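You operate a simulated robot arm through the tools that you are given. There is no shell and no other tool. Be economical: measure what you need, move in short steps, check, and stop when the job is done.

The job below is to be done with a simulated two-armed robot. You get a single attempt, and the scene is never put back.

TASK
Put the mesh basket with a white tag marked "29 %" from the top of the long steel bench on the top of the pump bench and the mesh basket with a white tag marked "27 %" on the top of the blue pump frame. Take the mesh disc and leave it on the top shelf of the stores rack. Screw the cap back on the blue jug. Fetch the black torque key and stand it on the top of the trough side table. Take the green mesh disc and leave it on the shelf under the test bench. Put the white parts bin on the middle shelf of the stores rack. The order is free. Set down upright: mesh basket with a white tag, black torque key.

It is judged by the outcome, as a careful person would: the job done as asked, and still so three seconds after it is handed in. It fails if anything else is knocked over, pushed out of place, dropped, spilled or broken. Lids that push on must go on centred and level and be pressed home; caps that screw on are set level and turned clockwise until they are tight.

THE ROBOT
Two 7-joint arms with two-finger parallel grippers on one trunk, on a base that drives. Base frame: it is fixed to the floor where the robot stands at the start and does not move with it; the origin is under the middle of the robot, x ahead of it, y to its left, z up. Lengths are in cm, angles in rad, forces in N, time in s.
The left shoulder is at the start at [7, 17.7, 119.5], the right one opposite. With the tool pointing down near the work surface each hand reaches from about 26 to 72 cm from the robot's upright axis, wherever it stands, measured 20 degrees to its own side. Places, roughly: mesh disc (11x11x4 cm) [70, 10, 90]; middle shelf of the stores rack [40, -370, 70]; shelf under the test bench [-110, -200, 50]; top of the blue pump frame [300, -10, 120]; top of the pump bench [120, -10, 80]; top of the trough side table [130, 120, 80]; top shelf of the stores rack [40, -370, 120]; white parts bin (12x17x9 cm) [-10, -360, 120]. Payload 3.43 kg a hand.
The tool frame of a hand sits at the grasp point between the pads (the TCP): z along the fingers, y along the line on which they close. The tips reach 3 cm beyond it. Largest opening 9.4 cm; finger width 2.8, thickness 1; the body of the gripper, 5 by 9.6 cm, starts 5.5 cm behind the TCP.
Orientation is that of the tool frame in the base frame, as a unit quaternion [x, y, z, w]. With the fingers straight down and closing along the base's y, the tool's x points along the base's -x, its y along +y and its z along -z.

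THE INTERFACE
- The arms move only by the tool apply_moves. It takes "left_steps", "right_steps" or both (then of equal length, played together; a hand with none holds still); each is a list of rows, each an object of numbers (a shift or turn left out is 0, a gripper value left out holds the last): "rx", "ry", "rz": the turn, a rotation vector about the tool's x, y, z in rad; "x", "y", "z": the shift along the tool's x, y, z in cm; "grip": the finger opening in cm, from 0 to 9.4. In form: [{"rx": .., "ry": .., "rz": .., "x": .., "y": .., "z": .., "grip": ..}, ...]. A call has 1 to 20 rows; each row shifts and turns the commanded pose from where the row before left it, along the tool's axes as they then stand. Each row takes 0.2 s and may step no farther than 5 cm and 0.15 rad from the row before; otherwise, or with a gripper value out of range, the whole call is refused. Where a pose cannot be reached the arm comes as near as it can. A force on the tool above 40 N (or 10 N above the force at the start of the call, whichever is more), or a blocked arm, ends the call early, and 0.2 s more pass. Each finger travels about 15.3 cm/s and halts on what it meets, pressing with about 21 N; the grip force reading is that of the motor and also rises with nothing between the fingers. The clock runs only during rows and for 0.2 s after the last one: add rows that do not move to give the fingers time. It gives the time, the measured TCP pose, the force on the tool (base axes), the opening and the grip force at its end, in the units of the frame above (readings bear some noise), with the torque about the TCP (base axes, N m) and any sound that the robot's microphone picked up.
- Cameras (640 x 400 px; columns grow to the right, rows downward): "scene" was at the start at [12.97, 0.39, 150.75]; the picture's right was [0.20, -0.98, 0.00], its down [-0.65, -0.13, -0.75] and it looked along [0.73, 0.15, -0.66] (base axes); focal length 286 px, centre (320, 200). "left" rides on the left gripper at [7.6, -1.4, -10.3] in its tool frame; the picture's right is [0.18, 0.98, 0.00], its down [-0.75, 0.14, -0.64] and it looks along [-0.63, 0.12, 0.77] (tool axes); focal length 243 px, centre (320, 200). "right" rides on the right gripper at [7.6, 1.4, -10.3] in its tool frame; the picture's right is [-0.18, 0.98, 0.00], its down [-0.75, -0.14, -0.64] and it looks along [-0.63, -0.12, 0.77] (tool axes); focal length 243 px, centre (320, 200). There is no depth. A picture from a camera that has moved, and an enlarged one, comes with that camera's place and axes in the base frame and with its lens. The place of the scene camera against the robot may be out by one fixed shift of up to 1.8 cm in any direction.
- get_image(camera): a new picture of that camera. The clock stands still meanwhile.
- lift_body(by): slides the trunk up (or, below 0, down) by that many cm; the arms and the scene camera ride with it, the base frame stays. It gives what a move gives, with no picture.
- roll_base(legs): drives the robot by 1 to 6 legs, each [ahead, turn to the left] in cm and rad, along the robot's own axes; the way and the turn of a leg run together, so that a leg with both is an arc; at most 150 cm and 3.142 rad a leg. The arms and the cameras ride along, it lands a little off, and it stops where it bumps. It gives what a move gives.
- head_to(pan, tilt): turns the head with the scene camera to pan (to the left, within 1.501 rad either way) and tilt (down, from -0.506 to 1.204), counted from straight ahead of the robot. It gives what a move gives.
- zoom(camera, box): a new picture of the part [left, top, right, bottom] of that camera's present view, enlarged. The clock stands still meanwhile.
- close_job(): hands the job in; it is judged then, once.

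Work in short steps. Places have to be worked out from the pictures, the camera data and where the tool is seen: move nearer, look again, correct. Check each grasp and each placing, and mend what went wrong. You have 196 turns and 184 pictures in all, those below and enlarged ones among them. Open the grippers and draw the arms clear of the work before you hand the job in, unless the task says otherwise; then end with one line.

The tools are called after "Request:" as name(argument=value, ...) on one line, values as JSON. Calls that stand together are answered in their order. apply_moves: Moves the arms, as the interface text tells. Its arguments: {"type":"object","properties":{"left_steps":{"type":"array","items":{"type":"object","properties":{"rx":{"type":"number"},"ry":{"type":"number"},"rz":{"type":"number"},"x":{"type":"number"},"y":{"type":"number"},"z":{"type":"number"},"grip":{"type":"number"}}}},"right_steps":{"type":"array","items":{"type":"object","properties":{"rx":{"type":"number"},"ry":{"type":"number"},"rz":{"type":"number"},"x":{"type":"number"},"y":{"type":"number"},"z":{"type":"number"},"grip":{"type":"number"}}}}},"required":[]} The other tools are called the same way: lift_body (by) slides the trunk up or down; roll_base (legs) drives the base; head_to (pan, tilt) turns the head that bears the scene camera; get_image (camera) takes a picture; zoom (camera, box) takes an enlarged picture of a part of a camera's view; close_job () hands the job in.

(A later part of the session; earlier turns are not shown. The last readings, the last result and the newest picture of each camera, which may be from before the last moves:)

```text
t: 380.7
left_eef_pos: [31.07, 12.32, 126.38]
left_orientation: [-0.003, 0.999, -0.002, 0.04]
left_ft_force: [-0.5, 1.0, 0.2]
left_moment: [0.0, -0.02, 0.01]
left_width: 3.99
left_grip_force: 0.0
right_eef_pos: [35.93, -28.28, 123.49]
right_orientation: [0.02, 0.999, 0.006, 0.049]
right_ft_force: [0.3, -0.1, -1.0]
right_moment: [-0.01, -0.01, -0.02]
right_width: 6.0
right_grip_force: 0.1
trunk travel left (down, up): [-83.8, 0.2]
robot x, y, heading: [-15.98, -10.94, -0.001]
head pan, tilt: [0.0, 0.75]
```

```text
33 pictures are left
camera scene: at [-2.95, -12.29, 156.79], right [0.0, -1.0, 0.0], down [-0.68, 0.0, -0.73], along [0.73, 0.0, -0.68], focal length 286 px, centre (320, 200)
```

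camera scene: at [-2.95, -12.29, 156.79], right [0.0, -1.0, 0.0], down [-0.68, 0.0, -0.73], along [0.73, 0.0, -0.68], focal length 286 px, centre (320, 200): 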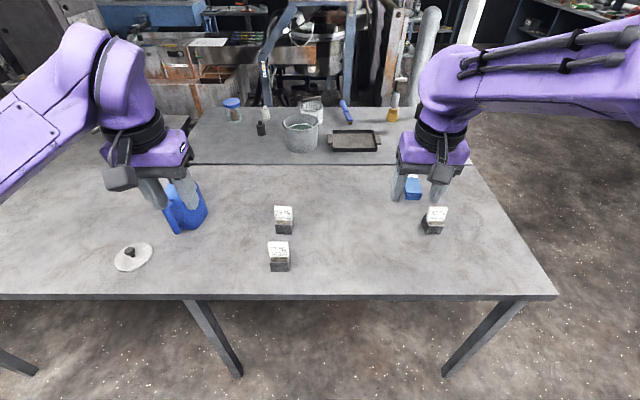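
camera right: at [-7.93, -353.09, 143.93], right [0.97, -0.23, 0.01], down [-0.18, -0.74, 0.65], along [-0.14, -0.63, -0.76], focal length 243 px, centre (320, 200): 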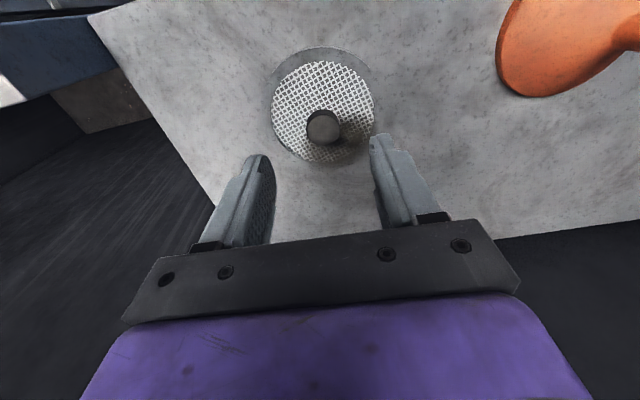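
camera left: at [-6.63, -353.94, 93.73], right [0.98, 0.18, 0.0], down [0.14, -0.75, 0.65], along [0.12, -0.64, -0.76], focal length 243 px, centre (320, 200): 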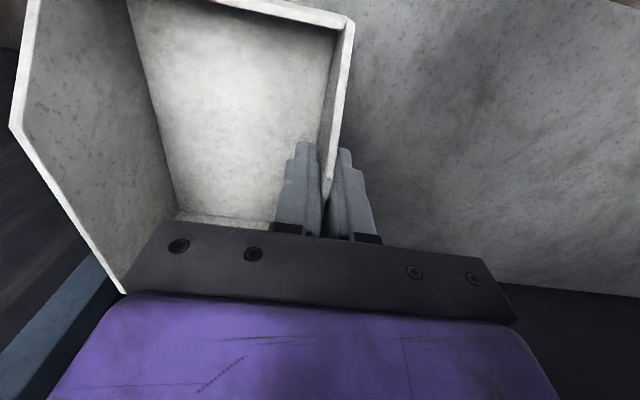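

Both baskets stand as before. I straighten the hands, and bring the left hand behind the 27 % basket for a close look.

Request:
apply_moves(left_steps=[{"ry": 0.08, "y": -4, "grip": 8}, {"x": -2, "y": -4}, {"x": -2, "y": -4}, {"x": -2, "z": 4}, {"x": -2, "z": 4}, {"x": -2, "z": 4}, {}], right_steps=[{"ry": 0.09}, {"rx": 0.02}, {}, {}, {}, {}, {}])

Request:
get_image(camera="left")

```text
t: 382.3
left_eef_pos: [41.21, 0.27, 114.25]
left_orientation: [-0.002, 1.0, -0.002, 0.001]
left_ft_force: [-0.3, 0.8, -0.2]
left_moment: [-0.03, -0.01, 0.05]
left_width: 7.99
left_grip_force: 0.0
right_eef_pos: [35.72, -28.33, 123.41]
right_orientation: [0.02, 1.0, -0.003, 0.004]
right_ft_force: [-0.3, -0.2, -0.4]
right_moment: [-0.02, 0.02, 0.0]
right_width: 6.0
right_grip_force: 0.0
trunk travel left (down, up): [-83.8, 0.2]
robot x, y, heading: [-15.68, -10.91, -0.001]
head pan, tilt: [0.0, 0.75]
```

```text
32 pictures are left
camera left: at [33.63, -1.11, 124.6], right [-0.19, 0.98, 0.0], down [0.75, 0.15, 0.64], along [0.63, 0.12, -0.77], focal length 243 px, centre (320, 200)
```

left: 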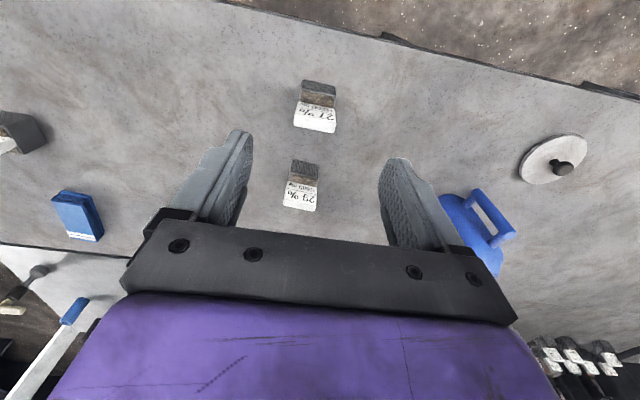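

The 27 % basket is centred at (46,0.6), aligned with y, tag top near z=95.4. I descend over it with the palm staying just above the tag.

Request:
apply_moves(left_steps=[{"x": -4.8, "y": 0.35}, {"z": 4.5}, {"z": 4.5}, {"z": 4.5}, {"z": 4.5}, {"z": 3}, {"z": 1.7}, {}])

Request:
get_image(camera="left")

```text
t: 384.1
left_eef_pos: [46.03, 0.55, 91.79]
left_orientation: [-0.002, 1.0, -0.002, 0.001]
left_ft_force: [0.2, 0.2, 0.2]
left_moment: [0.0, 0.02, 0.01]
left_width: 8.02
left_grip_force: 0.1
right_eef_pos: [35.87, -28.42, 123.39]
right_orientation: [0.021, 1.0, -0.002, 0.004]
right_ft_force: [0.1, 0.1, -0.3]
right_moment: [0.01, 0.01, 0.0]
right_width: 6.02
right_grip_force: 0.1
trunk travel left (down, up): [-83.8, 0.2]
robot x, y, heading: [-16.15, -11.0, -0.007]
head pan, tilt: [0.0, 0.75]
```

```text
31 pictures are left
camera left: at [38.36, -0.82, 102.03], right [-0.19, 0.98, 0.0], down [0.75, 0.15, 0.64], along [0.63, 0.12, -0.77], focal length 243 px, centre (320, 200)
```

left: 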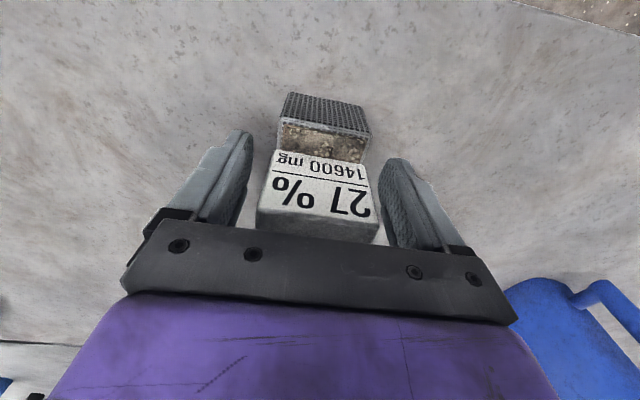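

There is about 2 cm between tag and palm. I lower 1.2 cm more and grip.

Request:
apply_moves(left_steps=[{"z": 1.2}, {}, {"grip": 4.5}, {"grip": 4}, {"grip": 4}, {"grip": 4}, {}])

Request:
apply_moves(left_steps=[{"z": -2}, {"z": -4}, {"z": -4}, {"z": -4}, {"z": -4}, {"z": -4}, {}])

Request:
get_image(camera="left")

```text
t: 385.7
left_eef_pos: [45.94, 0.52, 90.54]
left_orientation: [-0.003, 1.0, -0.003, 0.0]
left_ft_force: [0.5, -0.3, -0.1]
left_moment: [0.06, 0.05, 0.01]
left_width: 5.43
left_grip_force: 21.1
right_eef_pos: [35.82, -28.37, 123.37]
right_orientation: [0.02, 1.0, -0.002, 0.004]
right_ft_force: [0.5, 0.9, -0.1]
right_moment: [0.0, -0.03, 0.0]
right_width: 6.02
right_grip_force: 0.0
trunk travel left (down, up): [-83.8, 0.2]
robot x, y, heading: [-15.77, -11.23, 0.0]
head pan, tilt: [0.0, 0.75]
```

```text
t: 387.3
left_eef_pos: [45.84, 0.43, 112.72]
left_orientation: [-0.003, 1.0, -0.003, 0.001]
left_ft_force: [0.2, -0.5, -3.6]
left_moment: [0.0, 0.0, 0.0]
left_width: 5.41
left_grip_force: 21.0
right_eef_pos: [35.95, -28.4, 123.45]
right_orientation: [0.021, 1.0, -0.003, 0.004]
right_ft_force: [0.1, 0.1, -0.4]
right_moment: [-0.01, 0.01, 0.01]
right_width: 6.0
right_grip_force: 0.0
trunk travel left (down, up): [-83.8, 0.2]
robot x, y, heading: [-16.26, -10.95, -0.004]
head pan, tilt: [0.0, 0.75]
```

```text
30 pictures are left
camera left: at [38.3, -0.85, 122.88], right [-0.19, 0.98, 0.0], down [0.75, 0.15, 0.64], along [0.63, 0.12, -0.77], focal length 243 px, centre (320, 200)
```

left: 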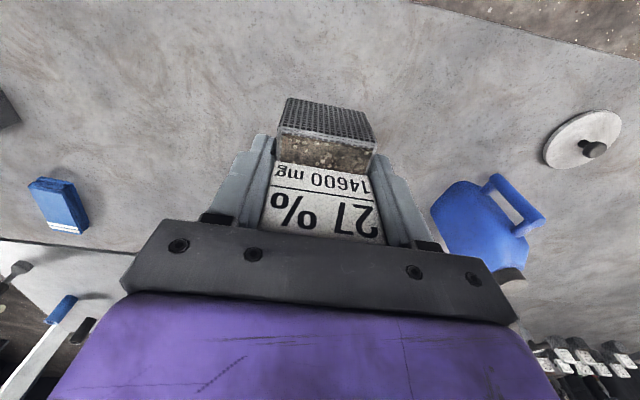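

The 27 % basket is held. For the 29 % basket I turn the base slightly left, so that it lies on the right arm's side.

Request:
apply_moves(left_steps=[{"z": -4}, {"x": 2}, {}])

Request:
roll_base(legs=[[0, 0.35], [6, 0], [6, 0]])

Request:
apply_moves(right_steps=[{"rz": 0.12, "grip": 8}, {"rz": 0.12, "z": 3}, {"rz": 0.11, "z": 3}, {"z": 3}, {}])

Request:
get_image(camera="right")

```text
t: 388.1
left_eef_pos: [43.94, 0.62, 116.52]
left_orientation: [-0.002, 1.0, -0.002, 0.001]
left_ft_force: [-0.6, 0.3, -2.2]
left_moment: [0.01, 0.03, -0.01]
left_width: 5.4
left_grip_force: 21.3
right_eef_pos: [35.89, -28.24, 123.29]
right_orientation: [0.02, 1.0, -0.003, 0.004]
right_ft_force: [1.1, -0.6, -0.3]
right_moment: [0.01, 0.02, 0.03]
right_width: 6.0
right_grip_force: 0.1
trunk travel left (down, up): [-83.8, 0.2]
robot x, y, heading: [-16.07, -10.9, -0.003]
head pan, tilt: [0.0, 0.75]
```

```text
t: 390.7
left_eef_pos: [47.82, 24.72, 116.47]
left_orientation: [-0.179, 0.984, -0.001, -0.002]
left_ft_force: [0.1, 0.0, -2.4]
left_moment: [-0.02, 0.05, 0.03]
left_width: 5.37
left_grip_force: 21.1
right_eef_pos: [50.05, -5.27, 123.22]
right_orientation: [-0.154, 0.988, -0.002, 0.004]
right_ft_force: [1.5, 0.3, 0.1]
right_moment: [-0.02, 0.04, 0.01]
right_width: 6.0
right_grip_force: 0.0
trunk travel left (down, up): [-83.8, 0.2]
robot x, y, heading: [-4.74, -6.89, 0.35]
head pan, tilt: [0.0, 0.75]
```

```text
t: 391.9
left_eef_pos: [46.05, 24.06, 117.16]
left_orientation: [-0.179, 0.984, 0.001, 0.007]
left_ft_force: [0.4, 0.1, -3.0]
left_moment: [0.03, 0.07, 0.04]
left_width: 5.36
left_grip_force: 21.2
right_eef_pos: [48.6, -5.9, 114.8]
right_orientation: [0.02, 1.0, 0.002, 0.013]
right_ft_force: [0.0, -0.8, -0.6]
right_moment: [-0.01, 0.02, 0.01]
right_width: 8.02
right_grip_force: 0.2
trunk travel left (down, up): [-83.8, 0.2]
robot x, y, heading: [-5.08, -6.79, 0.345]
head pan, tilt: [0.0, 0.75]
```

```text
29 pictures are left
camera right: at [40.81, -4.26, 124.87], right [0.22, 0.97, 0.01], down [0.73, -0.17, 0.66], along [0.64, -0.14, -0.75], focal length 243 px, centre (320, 200)
```

right: 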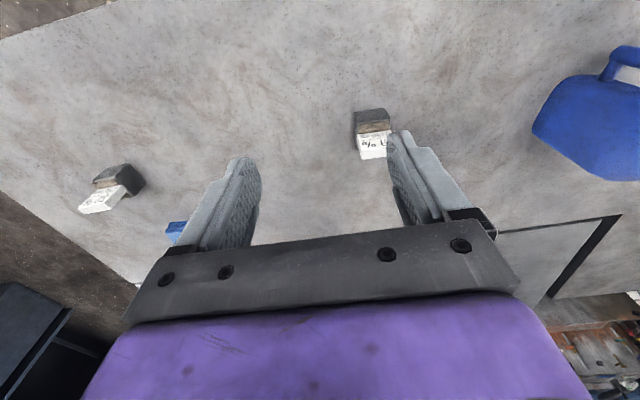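

The 29 % basket is centred at about (60,0.1). I move over it and descend as before.

Request:
apply_moves(right_steps=[{"ry": 0.026, "x": -3.7, "y": 2.1}, {"x": -3.7, "y": 2.1}, {"x": -3.7, "y": 2.1}, {"z": 4.5}, {"z": 4.5}, {"z": 4.5}, {"z": 4.5}, {"z": 3.5}, {}])

Request:
get_image(camera="right")

```text
t: 393.9
left_eef_pos: [45.57, 23.98, 117.54]
left_orientation: [-0.179, 0.984, 0.001, 0.01]
left_ft_force: [-0.5, 0.3, -2.1]
left_moment: [0.03, -0.02, 0.0]
left_width: 5.4
left_grip_force: 21.0
right_eef_pos: [59.58, 0.03, 93.68]
right_orientation: [0.02, 1.0, 0.003, 0.002]
right_ft_force: [0.3, -0.1, 0.1]
right_moment: [-0.01, -0.03, -0.03]
right_width: 7.98
right_grip_force: 0.0
trunk travel left (down, up): [-83.8, 0.2]
robot x, y, heading: [-4.55, -6.92, 0.347]
head pan, tilt: [0.0, 0.75]
```

```text
28 pictures are left
camera right: at [51.95, 1.6, 103.89], right [0.22, 0.97, 0.01], down [0.75, -0.17, 0.64], along [0.63, -0.14, -0.77], focal length 243 px, centre (320, 200)
```

right: 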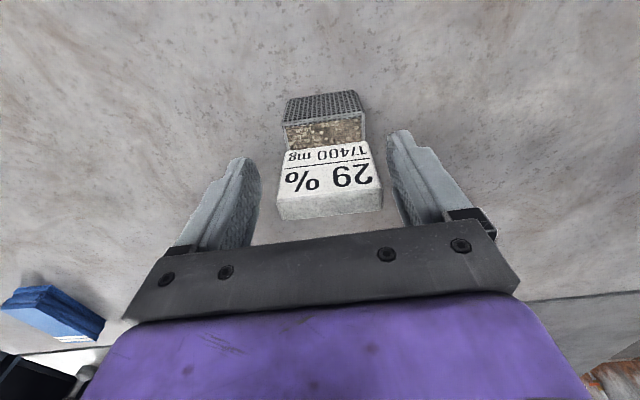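

Request:
apply_moves(right_steps=[{"z": 2, "x": -0.4, "y": 0.2}, {"z": 1}, {}, {"grip": 4.5}, {"grip": 4}, {"grip": 4}, {"grip": 4}, {}])

Request:
apply_moves(right_steps=[{"z": -2}, {"z": -4}, {"z": -4}, {"z": -4}, {"z": -4}, {"z": -4}, {}])

Request:
get_image(camera="right")

```text
t: 395.7
left_eef_pos: [45.55, 23.89, 117.52]
left_orientation: [-0.179, 0.984, 0.001, 0.009]
left_ft_force: [0.5, -0.4, -3.1]
left_moment: [-0.04, 0.02, -0.02]
left_width: 5.4
left_grip_force: 21.0
right_eef_pos: [59.82, 0.15, 90.73]
right_orientation: [0.02, 1.0, 0.002, 0.002]
right_ft_force: [-1.0, 0.5, 0.1]
right_moment: [-0.02, 0.01, -0.01]
right_width: 5.45
right_grip_force: 21.0
trunk travel left (down, up): [-83.8, 0.2]
robot x, y, heading: [-4.75, -7.0, 0.345]
head pan, tilt: [0.0, 0.75]
```

```text
t: 397.3
left_eef_pos: [45.76, 23.93, 117.38]
left_orientation: [-0.179, 0.984, 0.001, 0.009]
left_ft_force: [0.1, -0.7, -2.8]
left_moment: [0.0, 0.02, 0.03]
left_width: 5.4
left_grip_force: 20.7
right_eef_pos: [59.87, 0.02, 112.77]
right_orientation: [0.02, 1.0, 0.003, 0.001]
right_ft_force: [0.6, -0.2, -1.5]
right_moment: [0.01, 0.03, 0.0]
right_width: 5.46
right_grip_force: 21.6
trunk travel left (down, up): [-83.8, 0.2]
robot x, y, heading: [-4.35, -7.1, 0.348]
head pan, tilt: [0.0, 0.75]
```

```text
27 pictures are left
camera right: at [52.3, 1.63, 123.08], right [0.22, 0.97, 0.01], down [0.75, -0.17, 0.64], along [0.63, -0.14, -0.77], focal length 243 px, centre (320, 200)
```

right: 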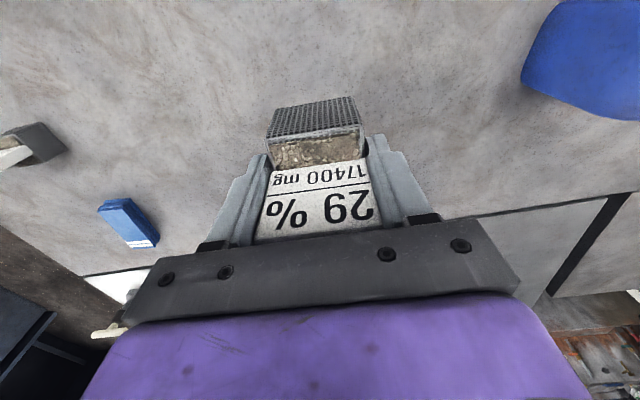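

Both baskets are held (29 % right, 27 % left). I raise the right hand, back off, and drive round the right end of the benches toward the pump bench's end.

Request:
apply_moves(right_steps=[{"x": 3, "z": -3}, {"x": 3, "z": -3}, {"x": 2}, {}])

Request:
roll_base(legs=[[-8, 0], [-8, 0], [-8, 0]])

Request:
roll_base(legs=[[0, -0.77], [0, -0.75], [62, 0], [62, 0], [0, 0.65], [0, 0.66]])

Request:
head_to(pan=0.3, tilt=0.35)

Request:
get_image(camera="scene")

```text
t: 398.3
left_eef_pos: [45.71, 23.88, 117.37]
left_orientation: [-0.179, 0.984, 0.0, 0.01]
left_ft_force: [0.9, -1.3, -3.5]
left_moment: [0.0, 0.01, 0.02]
left_width: 5.41
left_grip_force: 21.0
right_eef_pos: [51.84, 0.3, 118.78]
right_orientation: [0.02, 1.0, 0.002, 0.001]
right_ft_force: [-0.3, -0.8, -2.3]
right_moment: [-0.03, -0.01, 0.0]
right_width: 5.4
right_grip_force: 20.6
trunk travel left (down, up): [-83.8, 0.2]
robot x, y, heading: [-4.95, -6.92, 0.349]
head pan, tilt: [0.0, 0.75]
```

```text
t: 400.7
left_eef_pos: [24.4, 16.18, 116.66]
left_orientation: [-0.18, 0.984, 0.001, 0.003]
left_ft_force: [0.5, 0.2, -3.0]
left_moment: [-0.04, 0.11, 0.02]
left_width: 5.38
left_grip_force: 21.2
right_eef_pos: [30.63, -7.59, 117.96]
right_orientation: [0.02, 1.0, 0.0, -0.006]
right_ft_force: [1.5, 0.3, -2.6]
right_moment: [-0.02, 0.1, -0.02]
right_width: 5.39
right_grip_force: 21.0
trunk travel left (down, up): [-83.8, 0.2]
robot x, y, heading: [-27.1, -14.73, 0.352]
head pan, tilt: [0.0, 0.75]
```

```text
t: 414.9
left_eef_pos: [76.84, -109.48, 117.36]
left_orientation: [-0.081, 0.997, 0.001, 0.007]
left_ft_force: [0.1, -0.2, -2.0]
left_moment: [0.03, 0.01, -0.01]
left_width: 5.42
left_grip_force: 21.3
right_eef_pos: [78.15, -134.01, 118.65]
right_orientation: [0.121, 0.993, 0.002, 0.0]
right_ft_force: [-0.3, 0.0, -2.5]
right_moment: [-0.02, -0.01, -0.05]
right_width: 5.42
right_grip_force: 20.8
trunk travel left (down, up): [-83.8, 0.2]
robot x, y, heading: [21.08, -129.85, 0.143]
head pan, tilt: [0.0, 0.75]
```

```text
t: 415.7
left_eef_pos: [76.71, -109.36, 117.34]
left_orientation: [-0.08, 0.997, -0.001, 0.008]
left_ft_force: [0.4, -0.2, -1.9]
left_moment: [-0.02, -0.02, -0.01]
left_width: 5.37
left_grip_force: 20.7
right_eef_pos: [78.11, -133.91, 118.67]
right_orientation: [0.12, 0.993, 0.002, 0.0]
right_ft_force: [-0.2, -0.1, -3.2]
right_moment: [-0.01, 0.02, 0.01]
right_width: 5.41
right_grip_force: 21.2
trunk travel left (down, up): [-83.8, 0.2]
robot x, y, heading: [21.62, -129.22, 0.143]
head pan, tilt: [0.3, 0.351]
```

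```text
26 pictures are left
camera scene: at [34.55, -126.02, 160.34], right [0.43, -0.9, 0.0], down [-0.31, -0.15, -0.94], along [0.85, 0.4, -0.35], focal length 286 px, centre (320, 200)
```

scene: 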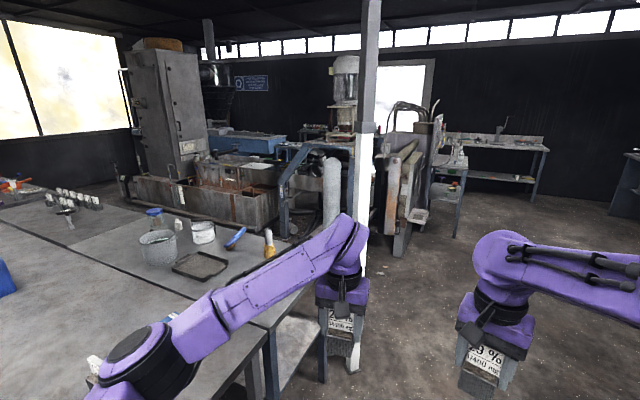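

A roof post stands at about (160,-90), so I keep short of it: drive to about (88,-120), then turn left toward the pump bench's end.

Request:
roll_base(legs=[[35, 0], [31, 0], [0, 0.7], [0, 0.72]])

Request:
head_to(pan=-0.15, tilt=0.75)

Request:
get_image(camera="scene")

```text
t: 423.5
left_eef_pos: [75.99, -62.01, 117.35]
left_orientation: [0.708, -0.706, -0.006, -0.006]
left_ft_force: [-0.9, 0.5, -2.5]
left_moment: [-0.02, 0.0, 0.01]
left_width: 5.36
left_grip_force: 20.9
right_eef_pos: [100.55, -64.62, 118.5]
right_orientation: [-0.551, 0.834, 0.002, -0.001]
right_ft_force: [0.5, 1.5, -2.2]
right_moment: [0.01, 0.01, 0.03]
right_width: 5.37
right_grip_force: 20.7
trunk travel left (down, up): [-83.8, 0.2]
robot x, y, heading: [87.09, -119.41, 1.551]
head pan, tilt: [0.3, 0.351]
```

```text
t: 424.4
left_eef_pos: [76.05, -61.99, 117.34]
left_orientation: [-0.707, 0.707, 0.005, 0.006]
left_ft_force: [0.4, 0.3, -2.6]
left_moment: [0.01, 0.02, 0.01]
left_width: 5.39
left_grip_force: 21.3
right_eef_pos: [100.48, -64.57, 118.76]
right_orientation: [-0.551, 0.834, 0.002, -0.001]
right_ft_force: [-0.1, 0.2, -2.8]
right_moment: [-0.03, 0.02, -0.04]
right_width: 5.39
right_grip_force: 21.0
trunk travel left (down, up): [-83.8, 0.2]
robot x, y, heading: [86.93, -120.09, 1.557]
head pan, tilt: [-0.15, 0.75]
```

```text
25 pictures are left
camera scene: at [88.09, -108.02, 156.79], right [0.99, -0.16, 0.0], down [-0.11, -0.67, -0.73], along [0.12, 0.72, -0.68], focal length 286 px, centre (320, 200)
```

scene: 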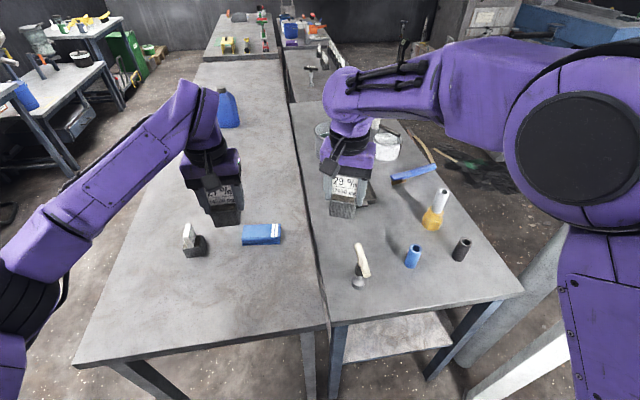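

There is a free spot on the pump bench at about (114,-49), between the cream key, the cylinders and the tray. I square the hand, drive 10 cm nearer and bring the 29 % basket over it.

Request:
apply_moves(right_steps=[{"rz": -0.13}, {"rz": -0.13}, {"rz": -0.14}, {}])

Request:
roll_base(legs=[[5, 0], [5, 0]])

Request:
apply_moves(right_steps=[{"y": -4, "x": -1}, {"y": -4, "x": -1}, {"y": -3.5, "x": -2}, {"z": 4}, {"z": 4}, {"z": 4}, {}])

Request:
get_image(camera="right")

```text
t: 425.4
left_eef_pos: [76.0, -62.07, 117.39]
left_orientation: [0.707, -0.707, -0.005, -0.007]
left_ft_force: [0.3, -0.5, -2.7]
left_moment: [0.01, -0.02, -0.03]
left_width: 5.39
left_grip_force: 20.5
right_eef_pos: [100.51, -64.54, 118.7]
right_orientation: [-0.706, 0.708, 0.002, 0.0]
right_ft_force: [0.0, -0.4, -2.3]
right_moment: [0.01, 0.0, -0.03]
right_width: 5.38
right_grip_force: 20.9
trunk travel left (down, up): [-83.8, 0.2]
robot x, y, heading: [86.97, -120.0, 1.556]
head pan, tilt: [-0.15, 0.75]
```

```text
t: 426.8
left_eef_pos: [76.0, -51.99, 117.56]
left_orientation: [-0.706, 0.708, 0.005, 0.007]
left_ft_force: [-0.3, 0.4, -3.0]
left_moment: [-0.06, 0.0, -0.03]
left_width: 5.39
left_grip_force: 21.3
right_eef_pos: [100.53, -54.66, 118.75]
right_orientation: [-0.706, 0.708, 0.002, 0.0]
right_ft_force: [0.4, 0.9, -2.7]
right_moment: [-0.09, -0.04, -0.01]
right_width: 5.42
right_grip_force: 21.4
trunk travel left (down, up): [-83.8, 0.2]
robot x, y, heading: [87.22, -109.69, 1.555]
head pan, tilt: [-0.15, 0.75]
```

```text
t: 428.4
left_eef_pos: [76.09, -53.3, 117.91]
left_orientation: [-0.706, 0.708, 0.01, 0.01]
left_ft_force: [0.0, -0.5, -3.8]
left_moment: [0.0, 0.02, 0.01]
left_width: 5.4
left_grip_force: 21.1
right_eef_pos: [112.14, -51.76, 107.13]
right_orientation: [-0.706, 0.708, 0.005, 0.004]
right_ft_force: [0.3, 0.6, -2.5]
right_moment: [0.01, 0.01, -0.02]
right_width: 5.39
right_grip_force: 21.3
trunk travel left (down, up): [-83.8, 0.2]
robot x, y, heading: [86.71, -109.85, 1.556]
head pan, tilt: [-0.15, 0.75]
```

```text
24 pictures are left
camera right: at [110.76, -59.58, 117.32], right [-0.98, 0.19, 0.01], down [0.14, 0.74, 0.65], along [0.12, 0.64, -0.76], focal length 243 px, centre (320, 200)
```

right: 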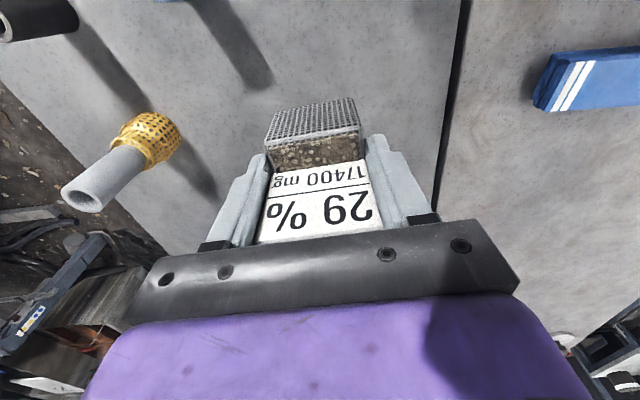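

The spot below is free. I shift 3 cm further in and lower towards the pump bench.

Request:
apply_moves(right_steps=[{"x": -3, "y": -1.5}, {"z": 4}, {"z": 4}, {"z": 4}, {"z": 4}, {"z": 3}, {}])

Request:
get_image(camera="right")

```text
t: 430.0
left_eef_pos: [75.88, -53.43, 117.99]
left_orientation: [-0.705, 0.709, 0.01, 0.011]
left_ft_force: [0.1, 0.2, -2.2]
left_moment: [-0.03, 0.0, 0.0]
left_width: 5.39
left_grip_force: 21.4
right_eef_pos: [113.35, -47.9, 89.3]
right_orientation: [-0.706, 0.708, 0.013, 0.012]
right_ft_force: [-0.3, -4.9, 26.1]
right_moment: [-0.71, 0.05, 0.12]
right_width: 5.68
right_grip_force: 20.7
trunk travel left (down, up): [-83.8, 0.2]
robot x, y, heading: [87.14, -109.81, 1.558]
head pan, tilt: [-0.15, 0.75]
stopped in row 7 (right hand): the force on the tool passed its limit (the readings are from after the stop); the commanded pose is now the measured one
```

```text
23 pictures are left
camera right: at [112.03, -55.95, 99.25], right [-0.98, 0.19, 0.01], down [0.14, 0.73, 0.67], along [0.12, 0.66, -0.74], focal length 243 px, centre (320, 200)
```

right: 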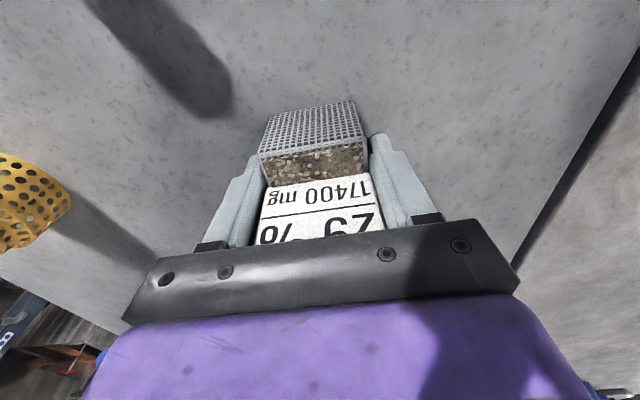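

Contact: the pump bench is about 84 high. I relieve the press and look at the force before releasing.

Request:
apply_moves(right_steps=[{"z": -0.4}, {}])

Request:
zoom(camera="right", box=[200, 60, 440, 260])

```text
t: 430.6
left_eef_pos: [75.93, -53.32, 118.09]
left_orientation: [-0.705, 0.709, 0.01, 0.011]
left_ft_force: [0.8, -0.2, -2.8]
left_moment: [-0.01, -0.02, -0.03]
left_width: 5.37
left_grip_force: 21.0
right_eef_pos: [113.59, -47.91, 89.28]
right_orientation: [-0.706, 0.708, 0.012, 0.011]
right_ft_force: [-1.2, 2.9, 12.1]
right_moment: [0.5, -0.07, 0.04]
right_width: 5.68
right_grip_force: 21.2
trunk travel left (down, up): [-83.8, 0.2]
robot x, y, heading: [87.09, -109.77, 1.557]
head pan, tilt: [-0.15, 0.75]
```

```text
2.00 times, centred on (320, 160) of right
camera zoom: at [112.04, -55.89, 99.3], right [-0.98, 0.19, 0.01], down [0.14, 0.73, 0.66], along [0.12, 0.65, -0.75], focal length 485 px, centre (320, 280)
```

zoom: 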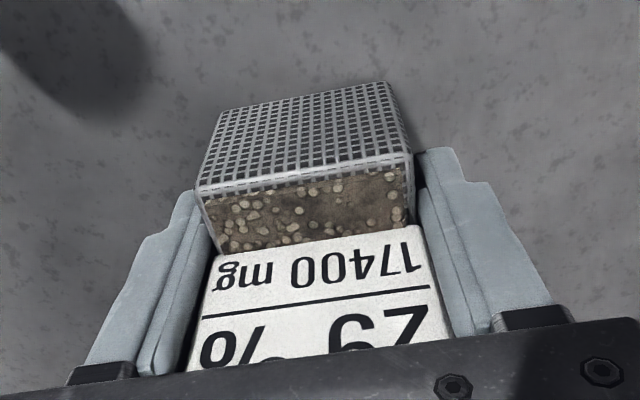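

Request:
apply_moves(right_steps=[{"z": -0.3}, {}, {"grip": 6.6}, {"grip": 8}, {}, {}])

Request:
get_image(camera="right")

```text
t: 432.0
left_eef_pos: [76.16, -53.16, 117.96]
left_orientation: [-0.705, 0.709, 0.01, 0.01]
left_ft_force: [0.8, -0.4, -1.9]
left_moment: [0.02, -0.02, 0.01]
left_width: 5.38
left_grip_force: 20.6
right_eef_pos: [113.61, -47.82, 89.52]
right_orientation: [-0.706, 0.708, 0.011, 0.01]
right_ft_force: [0.3, -0.4, -0.2]
right_moment: [-0.02, 0.0, 0.02]
right_width: 8.02
right_grip_force: 0.0
trunk travel left (down, up): [-83.8, 0.2]
robot x, y, heading: [87.34, -109.72, 1.558]
head pan, tilt: [-0.15, 0.75]
```

```text
21 pictures are left
camera right: at [112.14, -55.84, 99.5], right [-0.98, 0.19, 0.01], down [0.14, 0.73, 0.66], along [0.12, 0.65, -0.75], focal length 243 px, centre (320, 200)
```

right: 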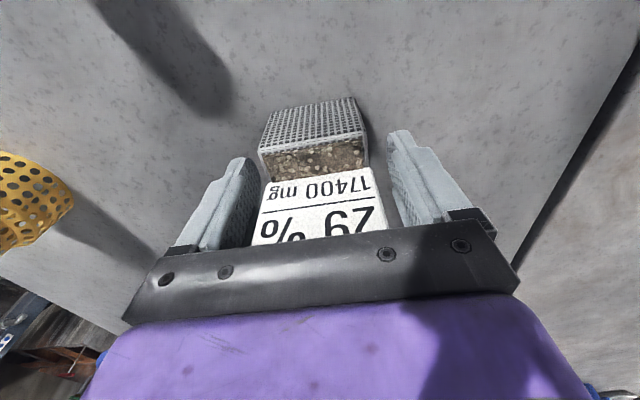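

The 29 % basket stands upright on the pump bench. I lift the hand straight up, back off, and go round the roof post with wide clearance towards the pump frame.

Request:
apply_moves(right_steps=[{"z": -3}, {"z": -4}, {"z": -4}, {"z": -4}, {"z": -4}, {"z": -4}, {"z": -4}, {"x": 3}, {}])

Request:
get_image(camera="right")

Request:
roll_base(legs=[[-7, 0], [-7, 0], [-7, 0]])

Request:
roll_base(legs=[[0, -1.1], [0, -1.06], [32, 0], [32, 0], [0, 0.6], [85, 0]])

Request:
head_to(pan=1.0, tilt=0.35)

Request:
get_image(camera="scene")

```text
t: 434.0
left_eef_pos: [76.07, -53.12, 117.95]
left_orientation: [-0.705, 0.709, 0.009, 0.009]
left_ft_force: [-0.1, 0.5, -2.8]
left_moment: [-0.01, 0.04, 0.0]
left_width: 5.39
left_grip_force: 20.6
right_eef_pos: [113.72, -51.57, 116.37]
right_orientation: [-0.706, 0.708, 0.011, 0.008]
right_ft_force: [-0.1, -0.6, 0.3]
right_moment: [-0.02, 0.01, -0.01]
right_width: 7.99
right_grip_force: 0.1
trunk travel left (down, up): [-83.8, 0.2]
robot x, y, heading: [86.74, -109.89, 1.555]
head pan, tilt: [-0.15, 0.75]
```

```text
20 pictures are left
camera right: at [112.27, -59.6, 126.41], right [-0.98, 0.19, 0.01], down [0.14, 0.73, 0.66], along [0.12, 0.65, -0.75], focal length 243 px, centre (320, 200)
```

right: 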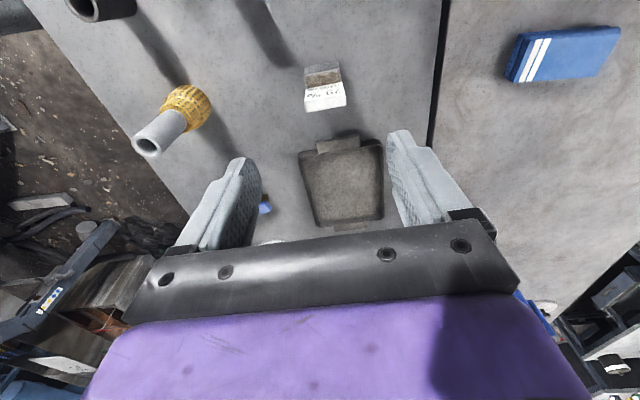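

```text
t: 436.2
left_eef_pos: [75.87, -72.77, 117.3]
left_orientation: [-0.706, 0.708, 0.005, 0.005]
left_ft_force: [-0.7, 1.4, -3.0]
left_moment: [-0.08, 0.0, 0.0]
left_width: 5.38
left_grip_force: 21.6
right_eef_pos: [113.51, -71.29, 115.68]
right_orientation: [-0.706, 0.709, 0.006, 0.004]
right_ft_force: [-0.2, 0.6, -1.6]
right_moment: [-0.09, 0.01, -0.01]
right_width: 8.01
right_grip_force: 0.1
trunk travel left (down, up): [-83.8, 0.2]
robot x, y, heading: [86.9, -130.83, 1.557]
head pan, tilt: [-0.15, 0.75]
```

```text
t: 451.3
left_eef_pos: [281.13, -157.11, 117.94]
left_orientation: [0.0, 1.0, 0.0, 0.014]
left_ft_force: [0.3, 0.3, -2.5]
left_moment: [0.04, -0.03, 0.01]
left_width: 5.4
left_grip_force: 20.7
right_eef_pos: [282.63, -194.64, 116.4]
right_orientation: [0.0, 1.0, 0.001, 0.014]
right_ft_force: [0.1, 0.4, -0.3]
right_moment: [0.01, 0.0, 0.02]
right_width: 8.03
right_grip_force: 0.0
trunk travel left (down, up): [-83.8, 0.2]
robot x, y, heading: [224.61, -168.54, -0.006]
head pan, tilt: [-0.15, 0.75]
```

```text
t: 452.7
left_eef_pos: [281.15, -157.01, 117.94]
left_orientation: [-0.001, 1.0, 0.0, 0.014]
left_ft_force: [0.2, 0.5, -2.1]
left_moment: [0.0, 0.02, 0.04]
left_width: 5.39
left_grip_force: 21.3
right_eef_pos: [282.79, -194.64, 116.24]
right_orientation: [0.0, 1.0, 0.001, 0.013]
right_ft_force: [0.1, -0.8, -1.4]
right_moment: [0.03, 0.02, 0.02]
right_width: 7.99
right_grip_force: 0.1
trunk travel left (down, up): [-83.8, 0.2]
robot x, y, heading: [224.44, -168.76, -0.01]
head pan, tilt: [1.0, 0.351]
```

```text
19 pictures are left
camera scene: at [234.45, -161.91, 160.35], right [0.84, -0.55, 0.0], down [-0.19, -0.29, -0.94], along [0.52, 0.78, -0.34], focal length 286 px, centre (320, 200)
```

scene: 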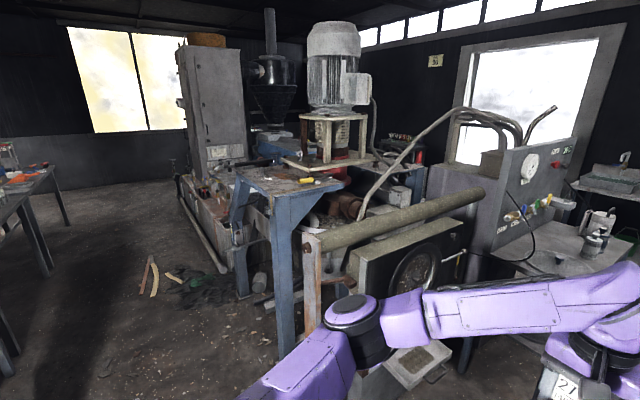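

The frame's blue top is in view; its front part looks free. I zoom to inspect it.

Request:
zoom(camera="scene", box=[220, 100, 400, 220])

```text
3.33 times, centred on (310, 160) of scene
camera zoom: at [234.45, -161.91, 160.35], right [0.84, -0.55, 0.0], down [-0.19, -0.29, -0.94], along [0.52, 0.78, -0.34], focal length 952 px, centre (353, 333)
```

zoom: 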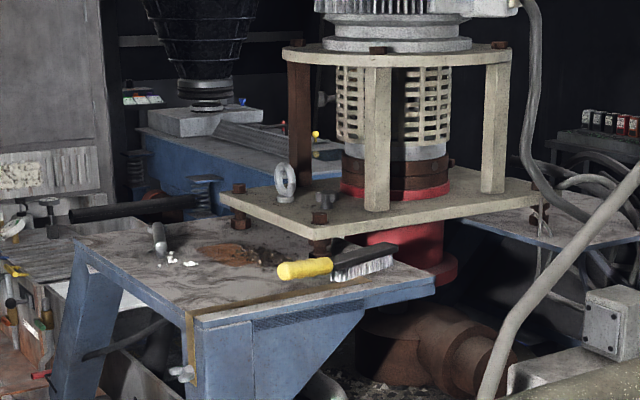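

Free spot on the frame top: about (290,-42), front edge x≈282, y from -55 to -4. I raise both hands, tuck in the right one, and approach the frame's corner diagonally.

Request:
apply_moves(left_steps=[{"z": -4}, {"z": -4}, {"z": -4}, {"z": -4}, {"z": -2}, {}], right_steps=[{"x": 3.5, "z": -3}, {"x": 3.5, "z": -3}, {"x": 3.5, "z": -3}, {"x": 3.5, "z": -3}, {"x": 2, "z": -2}, {}])

Request:
roll_base(legs=[[0, 0.57], [0, 0.57], [30, 0], [30, 0]])

Request:
head_to(pan=0.1, tilt=0.65)

Request:
get_image(camera="scene")

```text
t: 454.1
left_eef_pos: [280.72, -156.74, 135.82]
left_orientation: [0.0, 1.0, -0.001, 0.014]
left_ft_force: [-0.4, 0.4, -2.0]
left_moment: [-0.04, 0.02, -0.03]
left_width: 5.38
left_grip_force: 21.1
right_eef_pos: [269.68, -193.42, 125.03]
right_orientation: [-0.01, 1.0, 0.011, -0.027]
right_ft_force: [-0.2, 0.0, -0.1]
right_moment: [-0.02, -0.02, 0.03]
right_width: 8.04
right_grip_force: 0.0
right hand out of reach, approached as far as the arm can: row 4, 5
trunk travel left (down, up): [-83.8, 0.2]
robot x, y, heading: [224.53, -167.99, -0.013]
head pan, tilt: [1.0, 0.351]
```

```text
t: 460.9
left_eef_pos: [263.45, -58.78, 136.0]
left_orientation: [-0.539, 0.842, 0.008, 0.012]
left_ft_force: [0.7, -0.1, -2.6]
left_moment: [0.0, 0.01, -0.05]
left_width: 5.39
left_grip_force: 20.8
right_eef_pos: [292.14, -83.99, 125.1]
right_orientation: [-0.547, 0.837, -0.005, -0.027]
right_ft_force: [-0.5, -0.6, 0.6]
right_moment: [-0.02, -0.01, 0.01]
right_width: 8.0
right_grip_force: 0.1
trunk travel left (down, up): [-83.8, 0.2]
robot x, y, heading: [250.45, -114.05, 1.13]
head pan, tilt: [1.0, 0.351]
```

```text
t: 462.1
left_eef_pos: [263.49, -58.51, 135.84]
left_orientation: [-0.538, 0.843, 0.008, 0.012]
left_ft_force: [0.5, 0.2, -1.9]
left_moment: [0.02, 0.0, -0.03]
left_width: 5.39
left_grip_force: 20.6
right_eef_pos: [292.24, -83.74, 125.04]
right_orientation: [-0.546, 0.837, -0.005, -0.027]
right_ft_force: [0.0, 0.1, 0.3]
right_moment: [0.0, -0.02, 0.01]
right_width: 7.99
right_grip_force: 0.2
trunk travel left (down, up): [-83.8, 0.2]
robot x, y, heading: [250.31, -114.12, 1.125]
head pan, tilt: [0.099, 0.649]
```

```text
17 pictures are left
camera scene: at [255.0, -102.88, 157.65], right [0.94, -0.34, 0.0], down [-0.2, -0.57, -0.8], along [0.27, 0.75, -0.6], focal length 286 px, centre (320, 200)
```

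scene: 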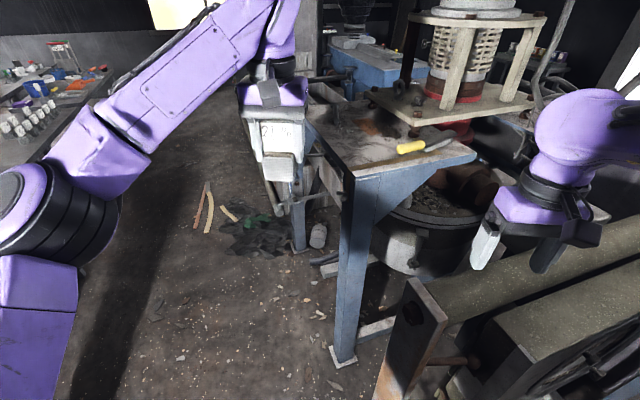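

The near corner of the top is at about (283,-49) and the brush starts near (301,-41). I drive 22 cm closer and turn slightly right, which brings the basket over the free front area.

Request:
roll_base(legs=[[8, 0], [7, 0], [7, 0]])

Request:
roll_base(legs=[[0, -0.27]])

Request:
get_image(camera="left")

```text
t: 464.4
left_eef_pos: [273.01, -38.33, 135.82]
left_orientation: [-0.538, 0.843, 0.008, 0.011]
left_ft_force: [0.6, 1.2, -1.8]
left_moment: [-0.08, -0.02, 0.0]
left_width: 5.38
left_grip_force: 21.6
right_eef_pos: [301.69, -63.67, 124.46]
right_orientation: [-0.547, 0.836, -0.008, -0.034]
right_ft_force: [1.1, 0.0, 0.1]
right_moment: [-0.03, -0.02, 0.0]
right_width: 8.01
right_grip_force: 0.1
trunk travel left (down, up): [-83.8, 0.2]
robot x, y, heading: [259.99, -94.25, 1.128]
head pan, tilt: [0.099, 0.649]
```

```text
t: 465.3
left_eef_pos: [273.7, -41.32, 137.09]
left_orientation: [-0.52, 0.854, 0.012, 0.024]
left_ft_force: [-1.0, -0.2, -1.4]
left_moment: [0.07, -0.1, 0.02]
left_width: 5.39
left_grip_force: 21.0
right_eef_pos: [301.41, -67.66, 125.53]
right_orientation: [-0.528, 0.849, -0.003, -0.022]
right_ft_force: [-0.7, -0.7, 0.2]
right_moment: [0.04, -0.06, 0.01]
right_width: 8.0
right_grip_force: 0.1
trunk travel left (down, up): [-83.8, 0.2]
robot x, y, heading: [259.53, -94.52, 1.084]
head pan, tilt: [0.099, 0.649]
stopped in leg 1: the robot was blocked; the commanded pose is now the measured one
```

```text
16 pictures are left
camera left: at [271.24, -49.1, 146.96], right [-0.96, 0.29, -0.01], down [0.2, 0.7, 0.68], along [0.21, 0.65, -0.73], focal length 243 px, centre (320, 200)
```

left: 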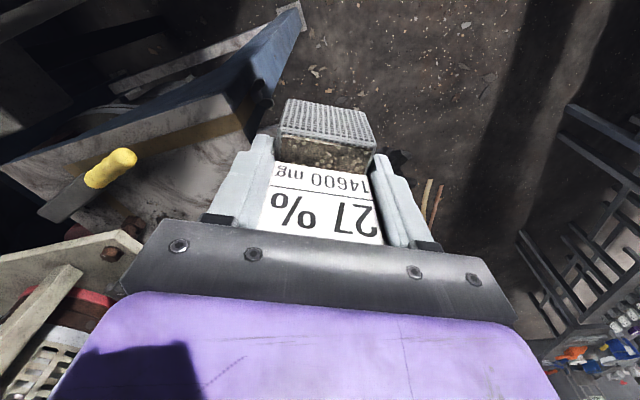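

It stopped early as it did before in free space. I retry the turn.

Request:
roll_base(legs=[[0, -0.22]])

```text
t: 466.5
left_eef_pos: [285.92, -45.42, 136.82]
left_orientation: [-0.421, 0.907, 0.01, 0.02]
left_ft_force: [-0.2, -0.4, -2.2]
left_moment: [0.03, 0.03, 0.01]
left_width: 5.39
left_grip_force: 20.7
right_eef_pos: [307.04, -77.29, 125.24]
right_orientation: [-0.431, 0.902, 0.0, -0.025]
right_ft_force: [0.8, 1.1, 0.3]
right_moment: [-0.01, 0.01, 0.01]
right_width: 7.99
right_grip_force: 0.0
trunk travel left (down, up): [-83.8, 0.2]
robot x, y, heading: [259.71, -94.15, 0.865]
head pan, tilt: [0.099, 0.649]
```

Now the basket is over the frame. I level the tool and shift to (289.5,-35.5), then look.

Request:
apply_moves(left_steps=[{"ry": 0.045, "x": -2.5, "y": 0.9}, {"x": -2.5, "y": 0.9}, {"x": -2.5, "y": 0.9}, {"x": -2.4, "y": 0.9}, {}])

Request:
get_image(camera="left")

```text
t: 467.7
left_eef_pos: [288.47, -38.7, 136.85]
left_orientation: [-0.421, 0.907, 0.0, 0.001]
left_ft_force: [0.2, -0.9, -2.7]
left_moment: [-0.04, -0.01, 0.02]
left_width: 5.37
left_grip_force: 21.5
left hand out of reach, approached as far as the arm can: row 3, 4
right_eef_pos: [307.09, -77.22, 125.19]
right_orientation: [-0.432, 0.902, 0.0, -0.026]
right_ft_force: [-0.1, -0.8, 0.4]
right_moment: [0.01, 0.02, 0.02]
right_width: 8.02
right_grip_force: 0.0
trunk travel left (down, up): [-83.8, 0.2]
robot x, y, heading: [259.77, -94.26, 0.863]
head pan, tilt: [0.099, 0.649]
```

```text
15 pictures are left
camera left: at [284.66, -45.41, 147.19], right [-0.87, 0.49, 0.0], down [0.38, 0.67, 0.64], along [0.32, 0.56, -0.77], focal length 243 px, centre (320, 200)
```

left: 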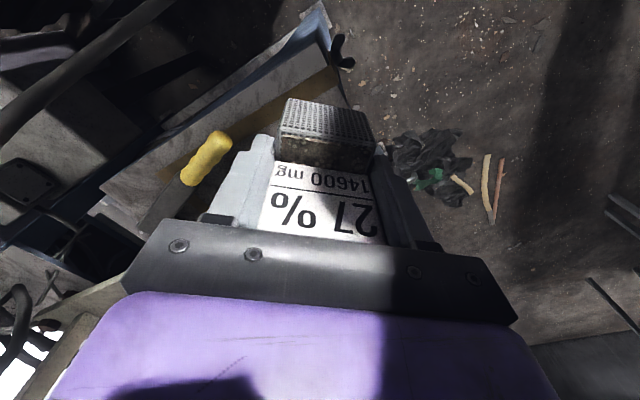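

The front edge seems to run at x≈285.5 here, so the basket must go about 4 cm further in. I drive 6 cm forward and look again.

Request:
roll_base(legs=[[6, 0]])

Request:
apply_moves(left_steps=[{}, {"z": 3}, {}])

Request:
get_image(camera="left")

Request:
get_image(camera="scene")

```text
t: 468.6
left_eef_pos: [291.6, -35.3, 137.71]
left_orientation: [-0.421, 0.907, 0.003, 0.007]
left_ft_force: [-1.0, -1.3, -2.6]
left_moment: [0.04, -0.07, 0.04]
left_width: 5.38
left_grip_force: 20.5
right_eef_pos: [310.13, -73.78, 125.84]
right_orientation: [-0.432, 0.902, 0.004, -0.018]
right_ft_force: [-0.3, 0.0, 2.1]
right_moment: [0.02, -0.05, -0.01]
right_width: 8.01
right_grip_force: 0.0
trunk travel left (down, up): [-83.8, 0.2]
robot x, y, heading: [263.66, -89.82, 0.863]
head pan, tilt: [0.099, 0.649]
```

```text
t: 469.4
left_eef_pos: [292.09, -34.82, 134.59]
left_orientation: [-0.421, 0.907, 0.002, 0.005]
left_ft_force: [0.0, -0.4, -3.1]
left_moment: [0.01, -0.02, -0.02]
left_width: 5.38
left_grip_force: 20.8
right_eef_pos: [310.47, -73.22, 125.53]
right_orientation: [-0.432, 0.902, 0.004, -0.02]
right_ft_force: [0.5, -1.8, -0.3]
right_moment: [0.04, -0.03, 0.0]
right_width: 8.0
right_grip_force: 0.0
trunk travel left (down, up): [-83.8, 0.2]
robot x, y, heading: [263.8, -90.13, 0.865]
head pan, tilt: [0.099, 0.649]
```

```text
14 pictures are left
camera left: at [288.27, -41.56, 144.79], right [-0.87, 0.49, 0.0], down [0.37, 0.66, 0.65], along [0.32, 0.56, -0.76], focal length 243 px, centre (320, 200)
```

left: 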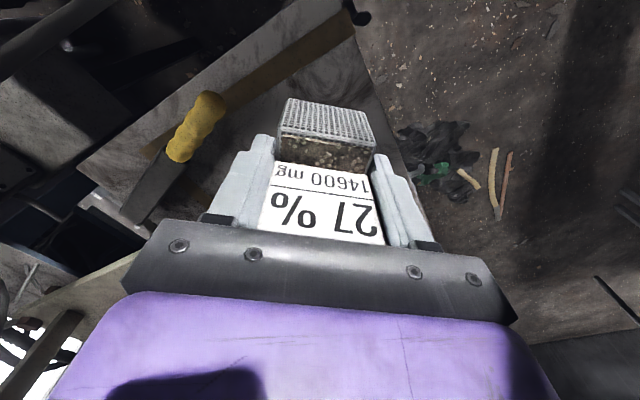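

```text
13 pictures are left
camera scene: at [271.25, -80.44, 157.69], right [0.82, -0.57, 0.0], down [-0.34, -0.5, -0.8], along [0.46, 0.66, -0.6], focal length 286 px, centre (320, 200)
```

scene: 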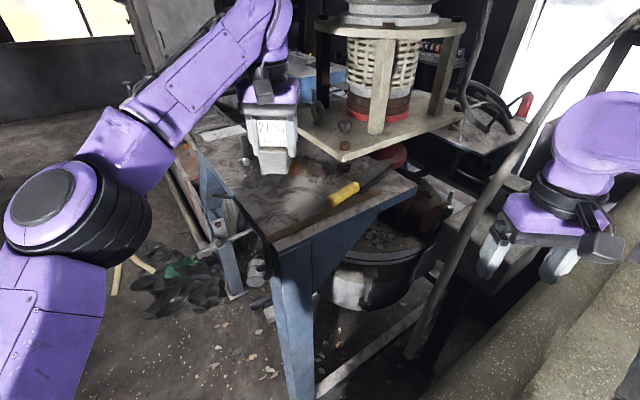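

The basket hangs over free plate, about 5 cm inside the front edge and 10 cm from the brush. I lower it in steps.

Request:
apply_moves(left_steps=[{"x": -0.8}, {"z": 2}, {"z": 2}, {"z": 1.5}, {}])

Request:
get_image(camera="left")

```text
t: 470.6
left_eef_pos: [292.68, -34.01, 128.81]
left_orientation: [-0.422, 0.907, 0.001, 0.003]
left_ft_force: [0.1, 0.2, -2.8]
left_moment: [0.06, -0.01, 0.0]
left_width: 5.39
left_grip_force: 21.2
right_eef_pos: [310.67, -73.07, 125.44]
right_orientation: [-0.432, 0.902, 0.002, -0.022]
right_ft_force: [0.5, 0.7, 0.4]
right_moment: [-0.02, 0.01, 0.01]
right_width: 8.0
right_grip_force: 0.1
trunk travel left (down, up): [-83.8, 0.2]
robot x, y, heading: [263.33, -89.73, 0.86]
head pan, tilt: [0.099, 0.649]
```

```text
12 pictures are left
camera left: at [288.94, -40.7, 139.09], right [-0.87, 0.49, 0.0], down [0.38, 0.66, 0.65], along [0.32, 0.56, -0.76], focal length 243 px, centre (320, 200)
```

left: 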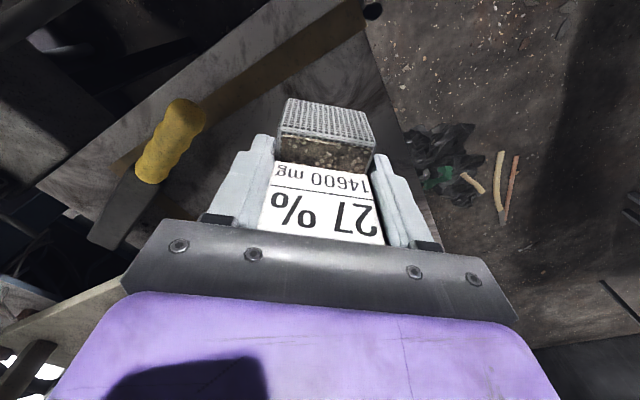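

Request:
apply_moves(left_steps=[{"z": 1}, {"z": 1}, {"z": 0.5}, {}])

Request:
apply_moves(left_steps=[{"z": 0.4}, {"z": 0.4}, {}])

Request:
apply_moves(left_steps=[{"z": 0.4}, {"z": 0.4}, {}])

```text
t: 471.6
left_eef_pos: [292.75, -33.84, 126.28]
left_orientation: [-0.421, 0.907, 0.001, 0.002]
left_ft_force: [0.3, 0.3, -3.0]
left_moment: [-0.02, -0.01, -0.01]
left_width: 5.38
left_grip_force: 20.2
right_eef_pos: [310.82, -72.96, 125.53]
right_orientation: [-0.432, 0.902, 0.003, -0.022]
right_ft_force: [0.7, 0.3, -0.3]
right_moment: [0.02, -0.03, -0.03]
right_width: 8.0
right_grip_force: 0.0
trunk travel left (down, up): [-83.8, 0.2]
robot x, y, heading: [263.03, -89.59, 0.862]
head pan, tilt: [0.099, 0.649]
```

```text
t: 472.4
left_eef_pos: [292.79, -33.94, 125.51]
left_orientation: [-0.42, 0.907, 0.001, 0.003]
left_ft_force: [0.1, 0.5, -2.6]
left_moment: [-0.04, -0.02, 0.01]
left_width: 5.37
left_grip_force: 21.1
right_eef_pos: [310.71, -72.98, 125.47]
right_orientation: [-0.432, 0.902, 0.003, -0.021]
right_ft_force: [-0.5, -0.6, 1.1]
right_moment: [0.01, 0.01, 0.03]
right_width: 8.01
right_grip_force: 0.1
trunk travel left (down, up): [-83.8, 0.2]
robot x, y, heading: [263.65, -89.64, 0.865]
head pan, tilt: [0.099, 0.649]
```

```text
t: 473.2
left_eef_pos: [292.77, -33.8, 124.69]
left_orientation: [-0.42, 0.907, 0.002, 0.002]
left_ft_force: [0.4, 0.1, -2.5]
left_moment: [-0.02, 0.0, 0.0]
left_width: 5.42
left_grip_force: 20.9
right_eef_pos: [310.79, -73.1, 125.55]
right_orientation: [-0.432, 0.902, 0.002, -0.021]
right_ft_force: [-0.1, 0.3, 0.2]
right_moment: [0.02, 0.01, -0.01]
right_width: 8.01
right_grip_force: 0.1
trunk travel left (down, up): [-83.8, 0.2]
robot x, y, heading: [263.69, -89.69, 0.863]
head pan, tilt: [0.099, 0.649]
```

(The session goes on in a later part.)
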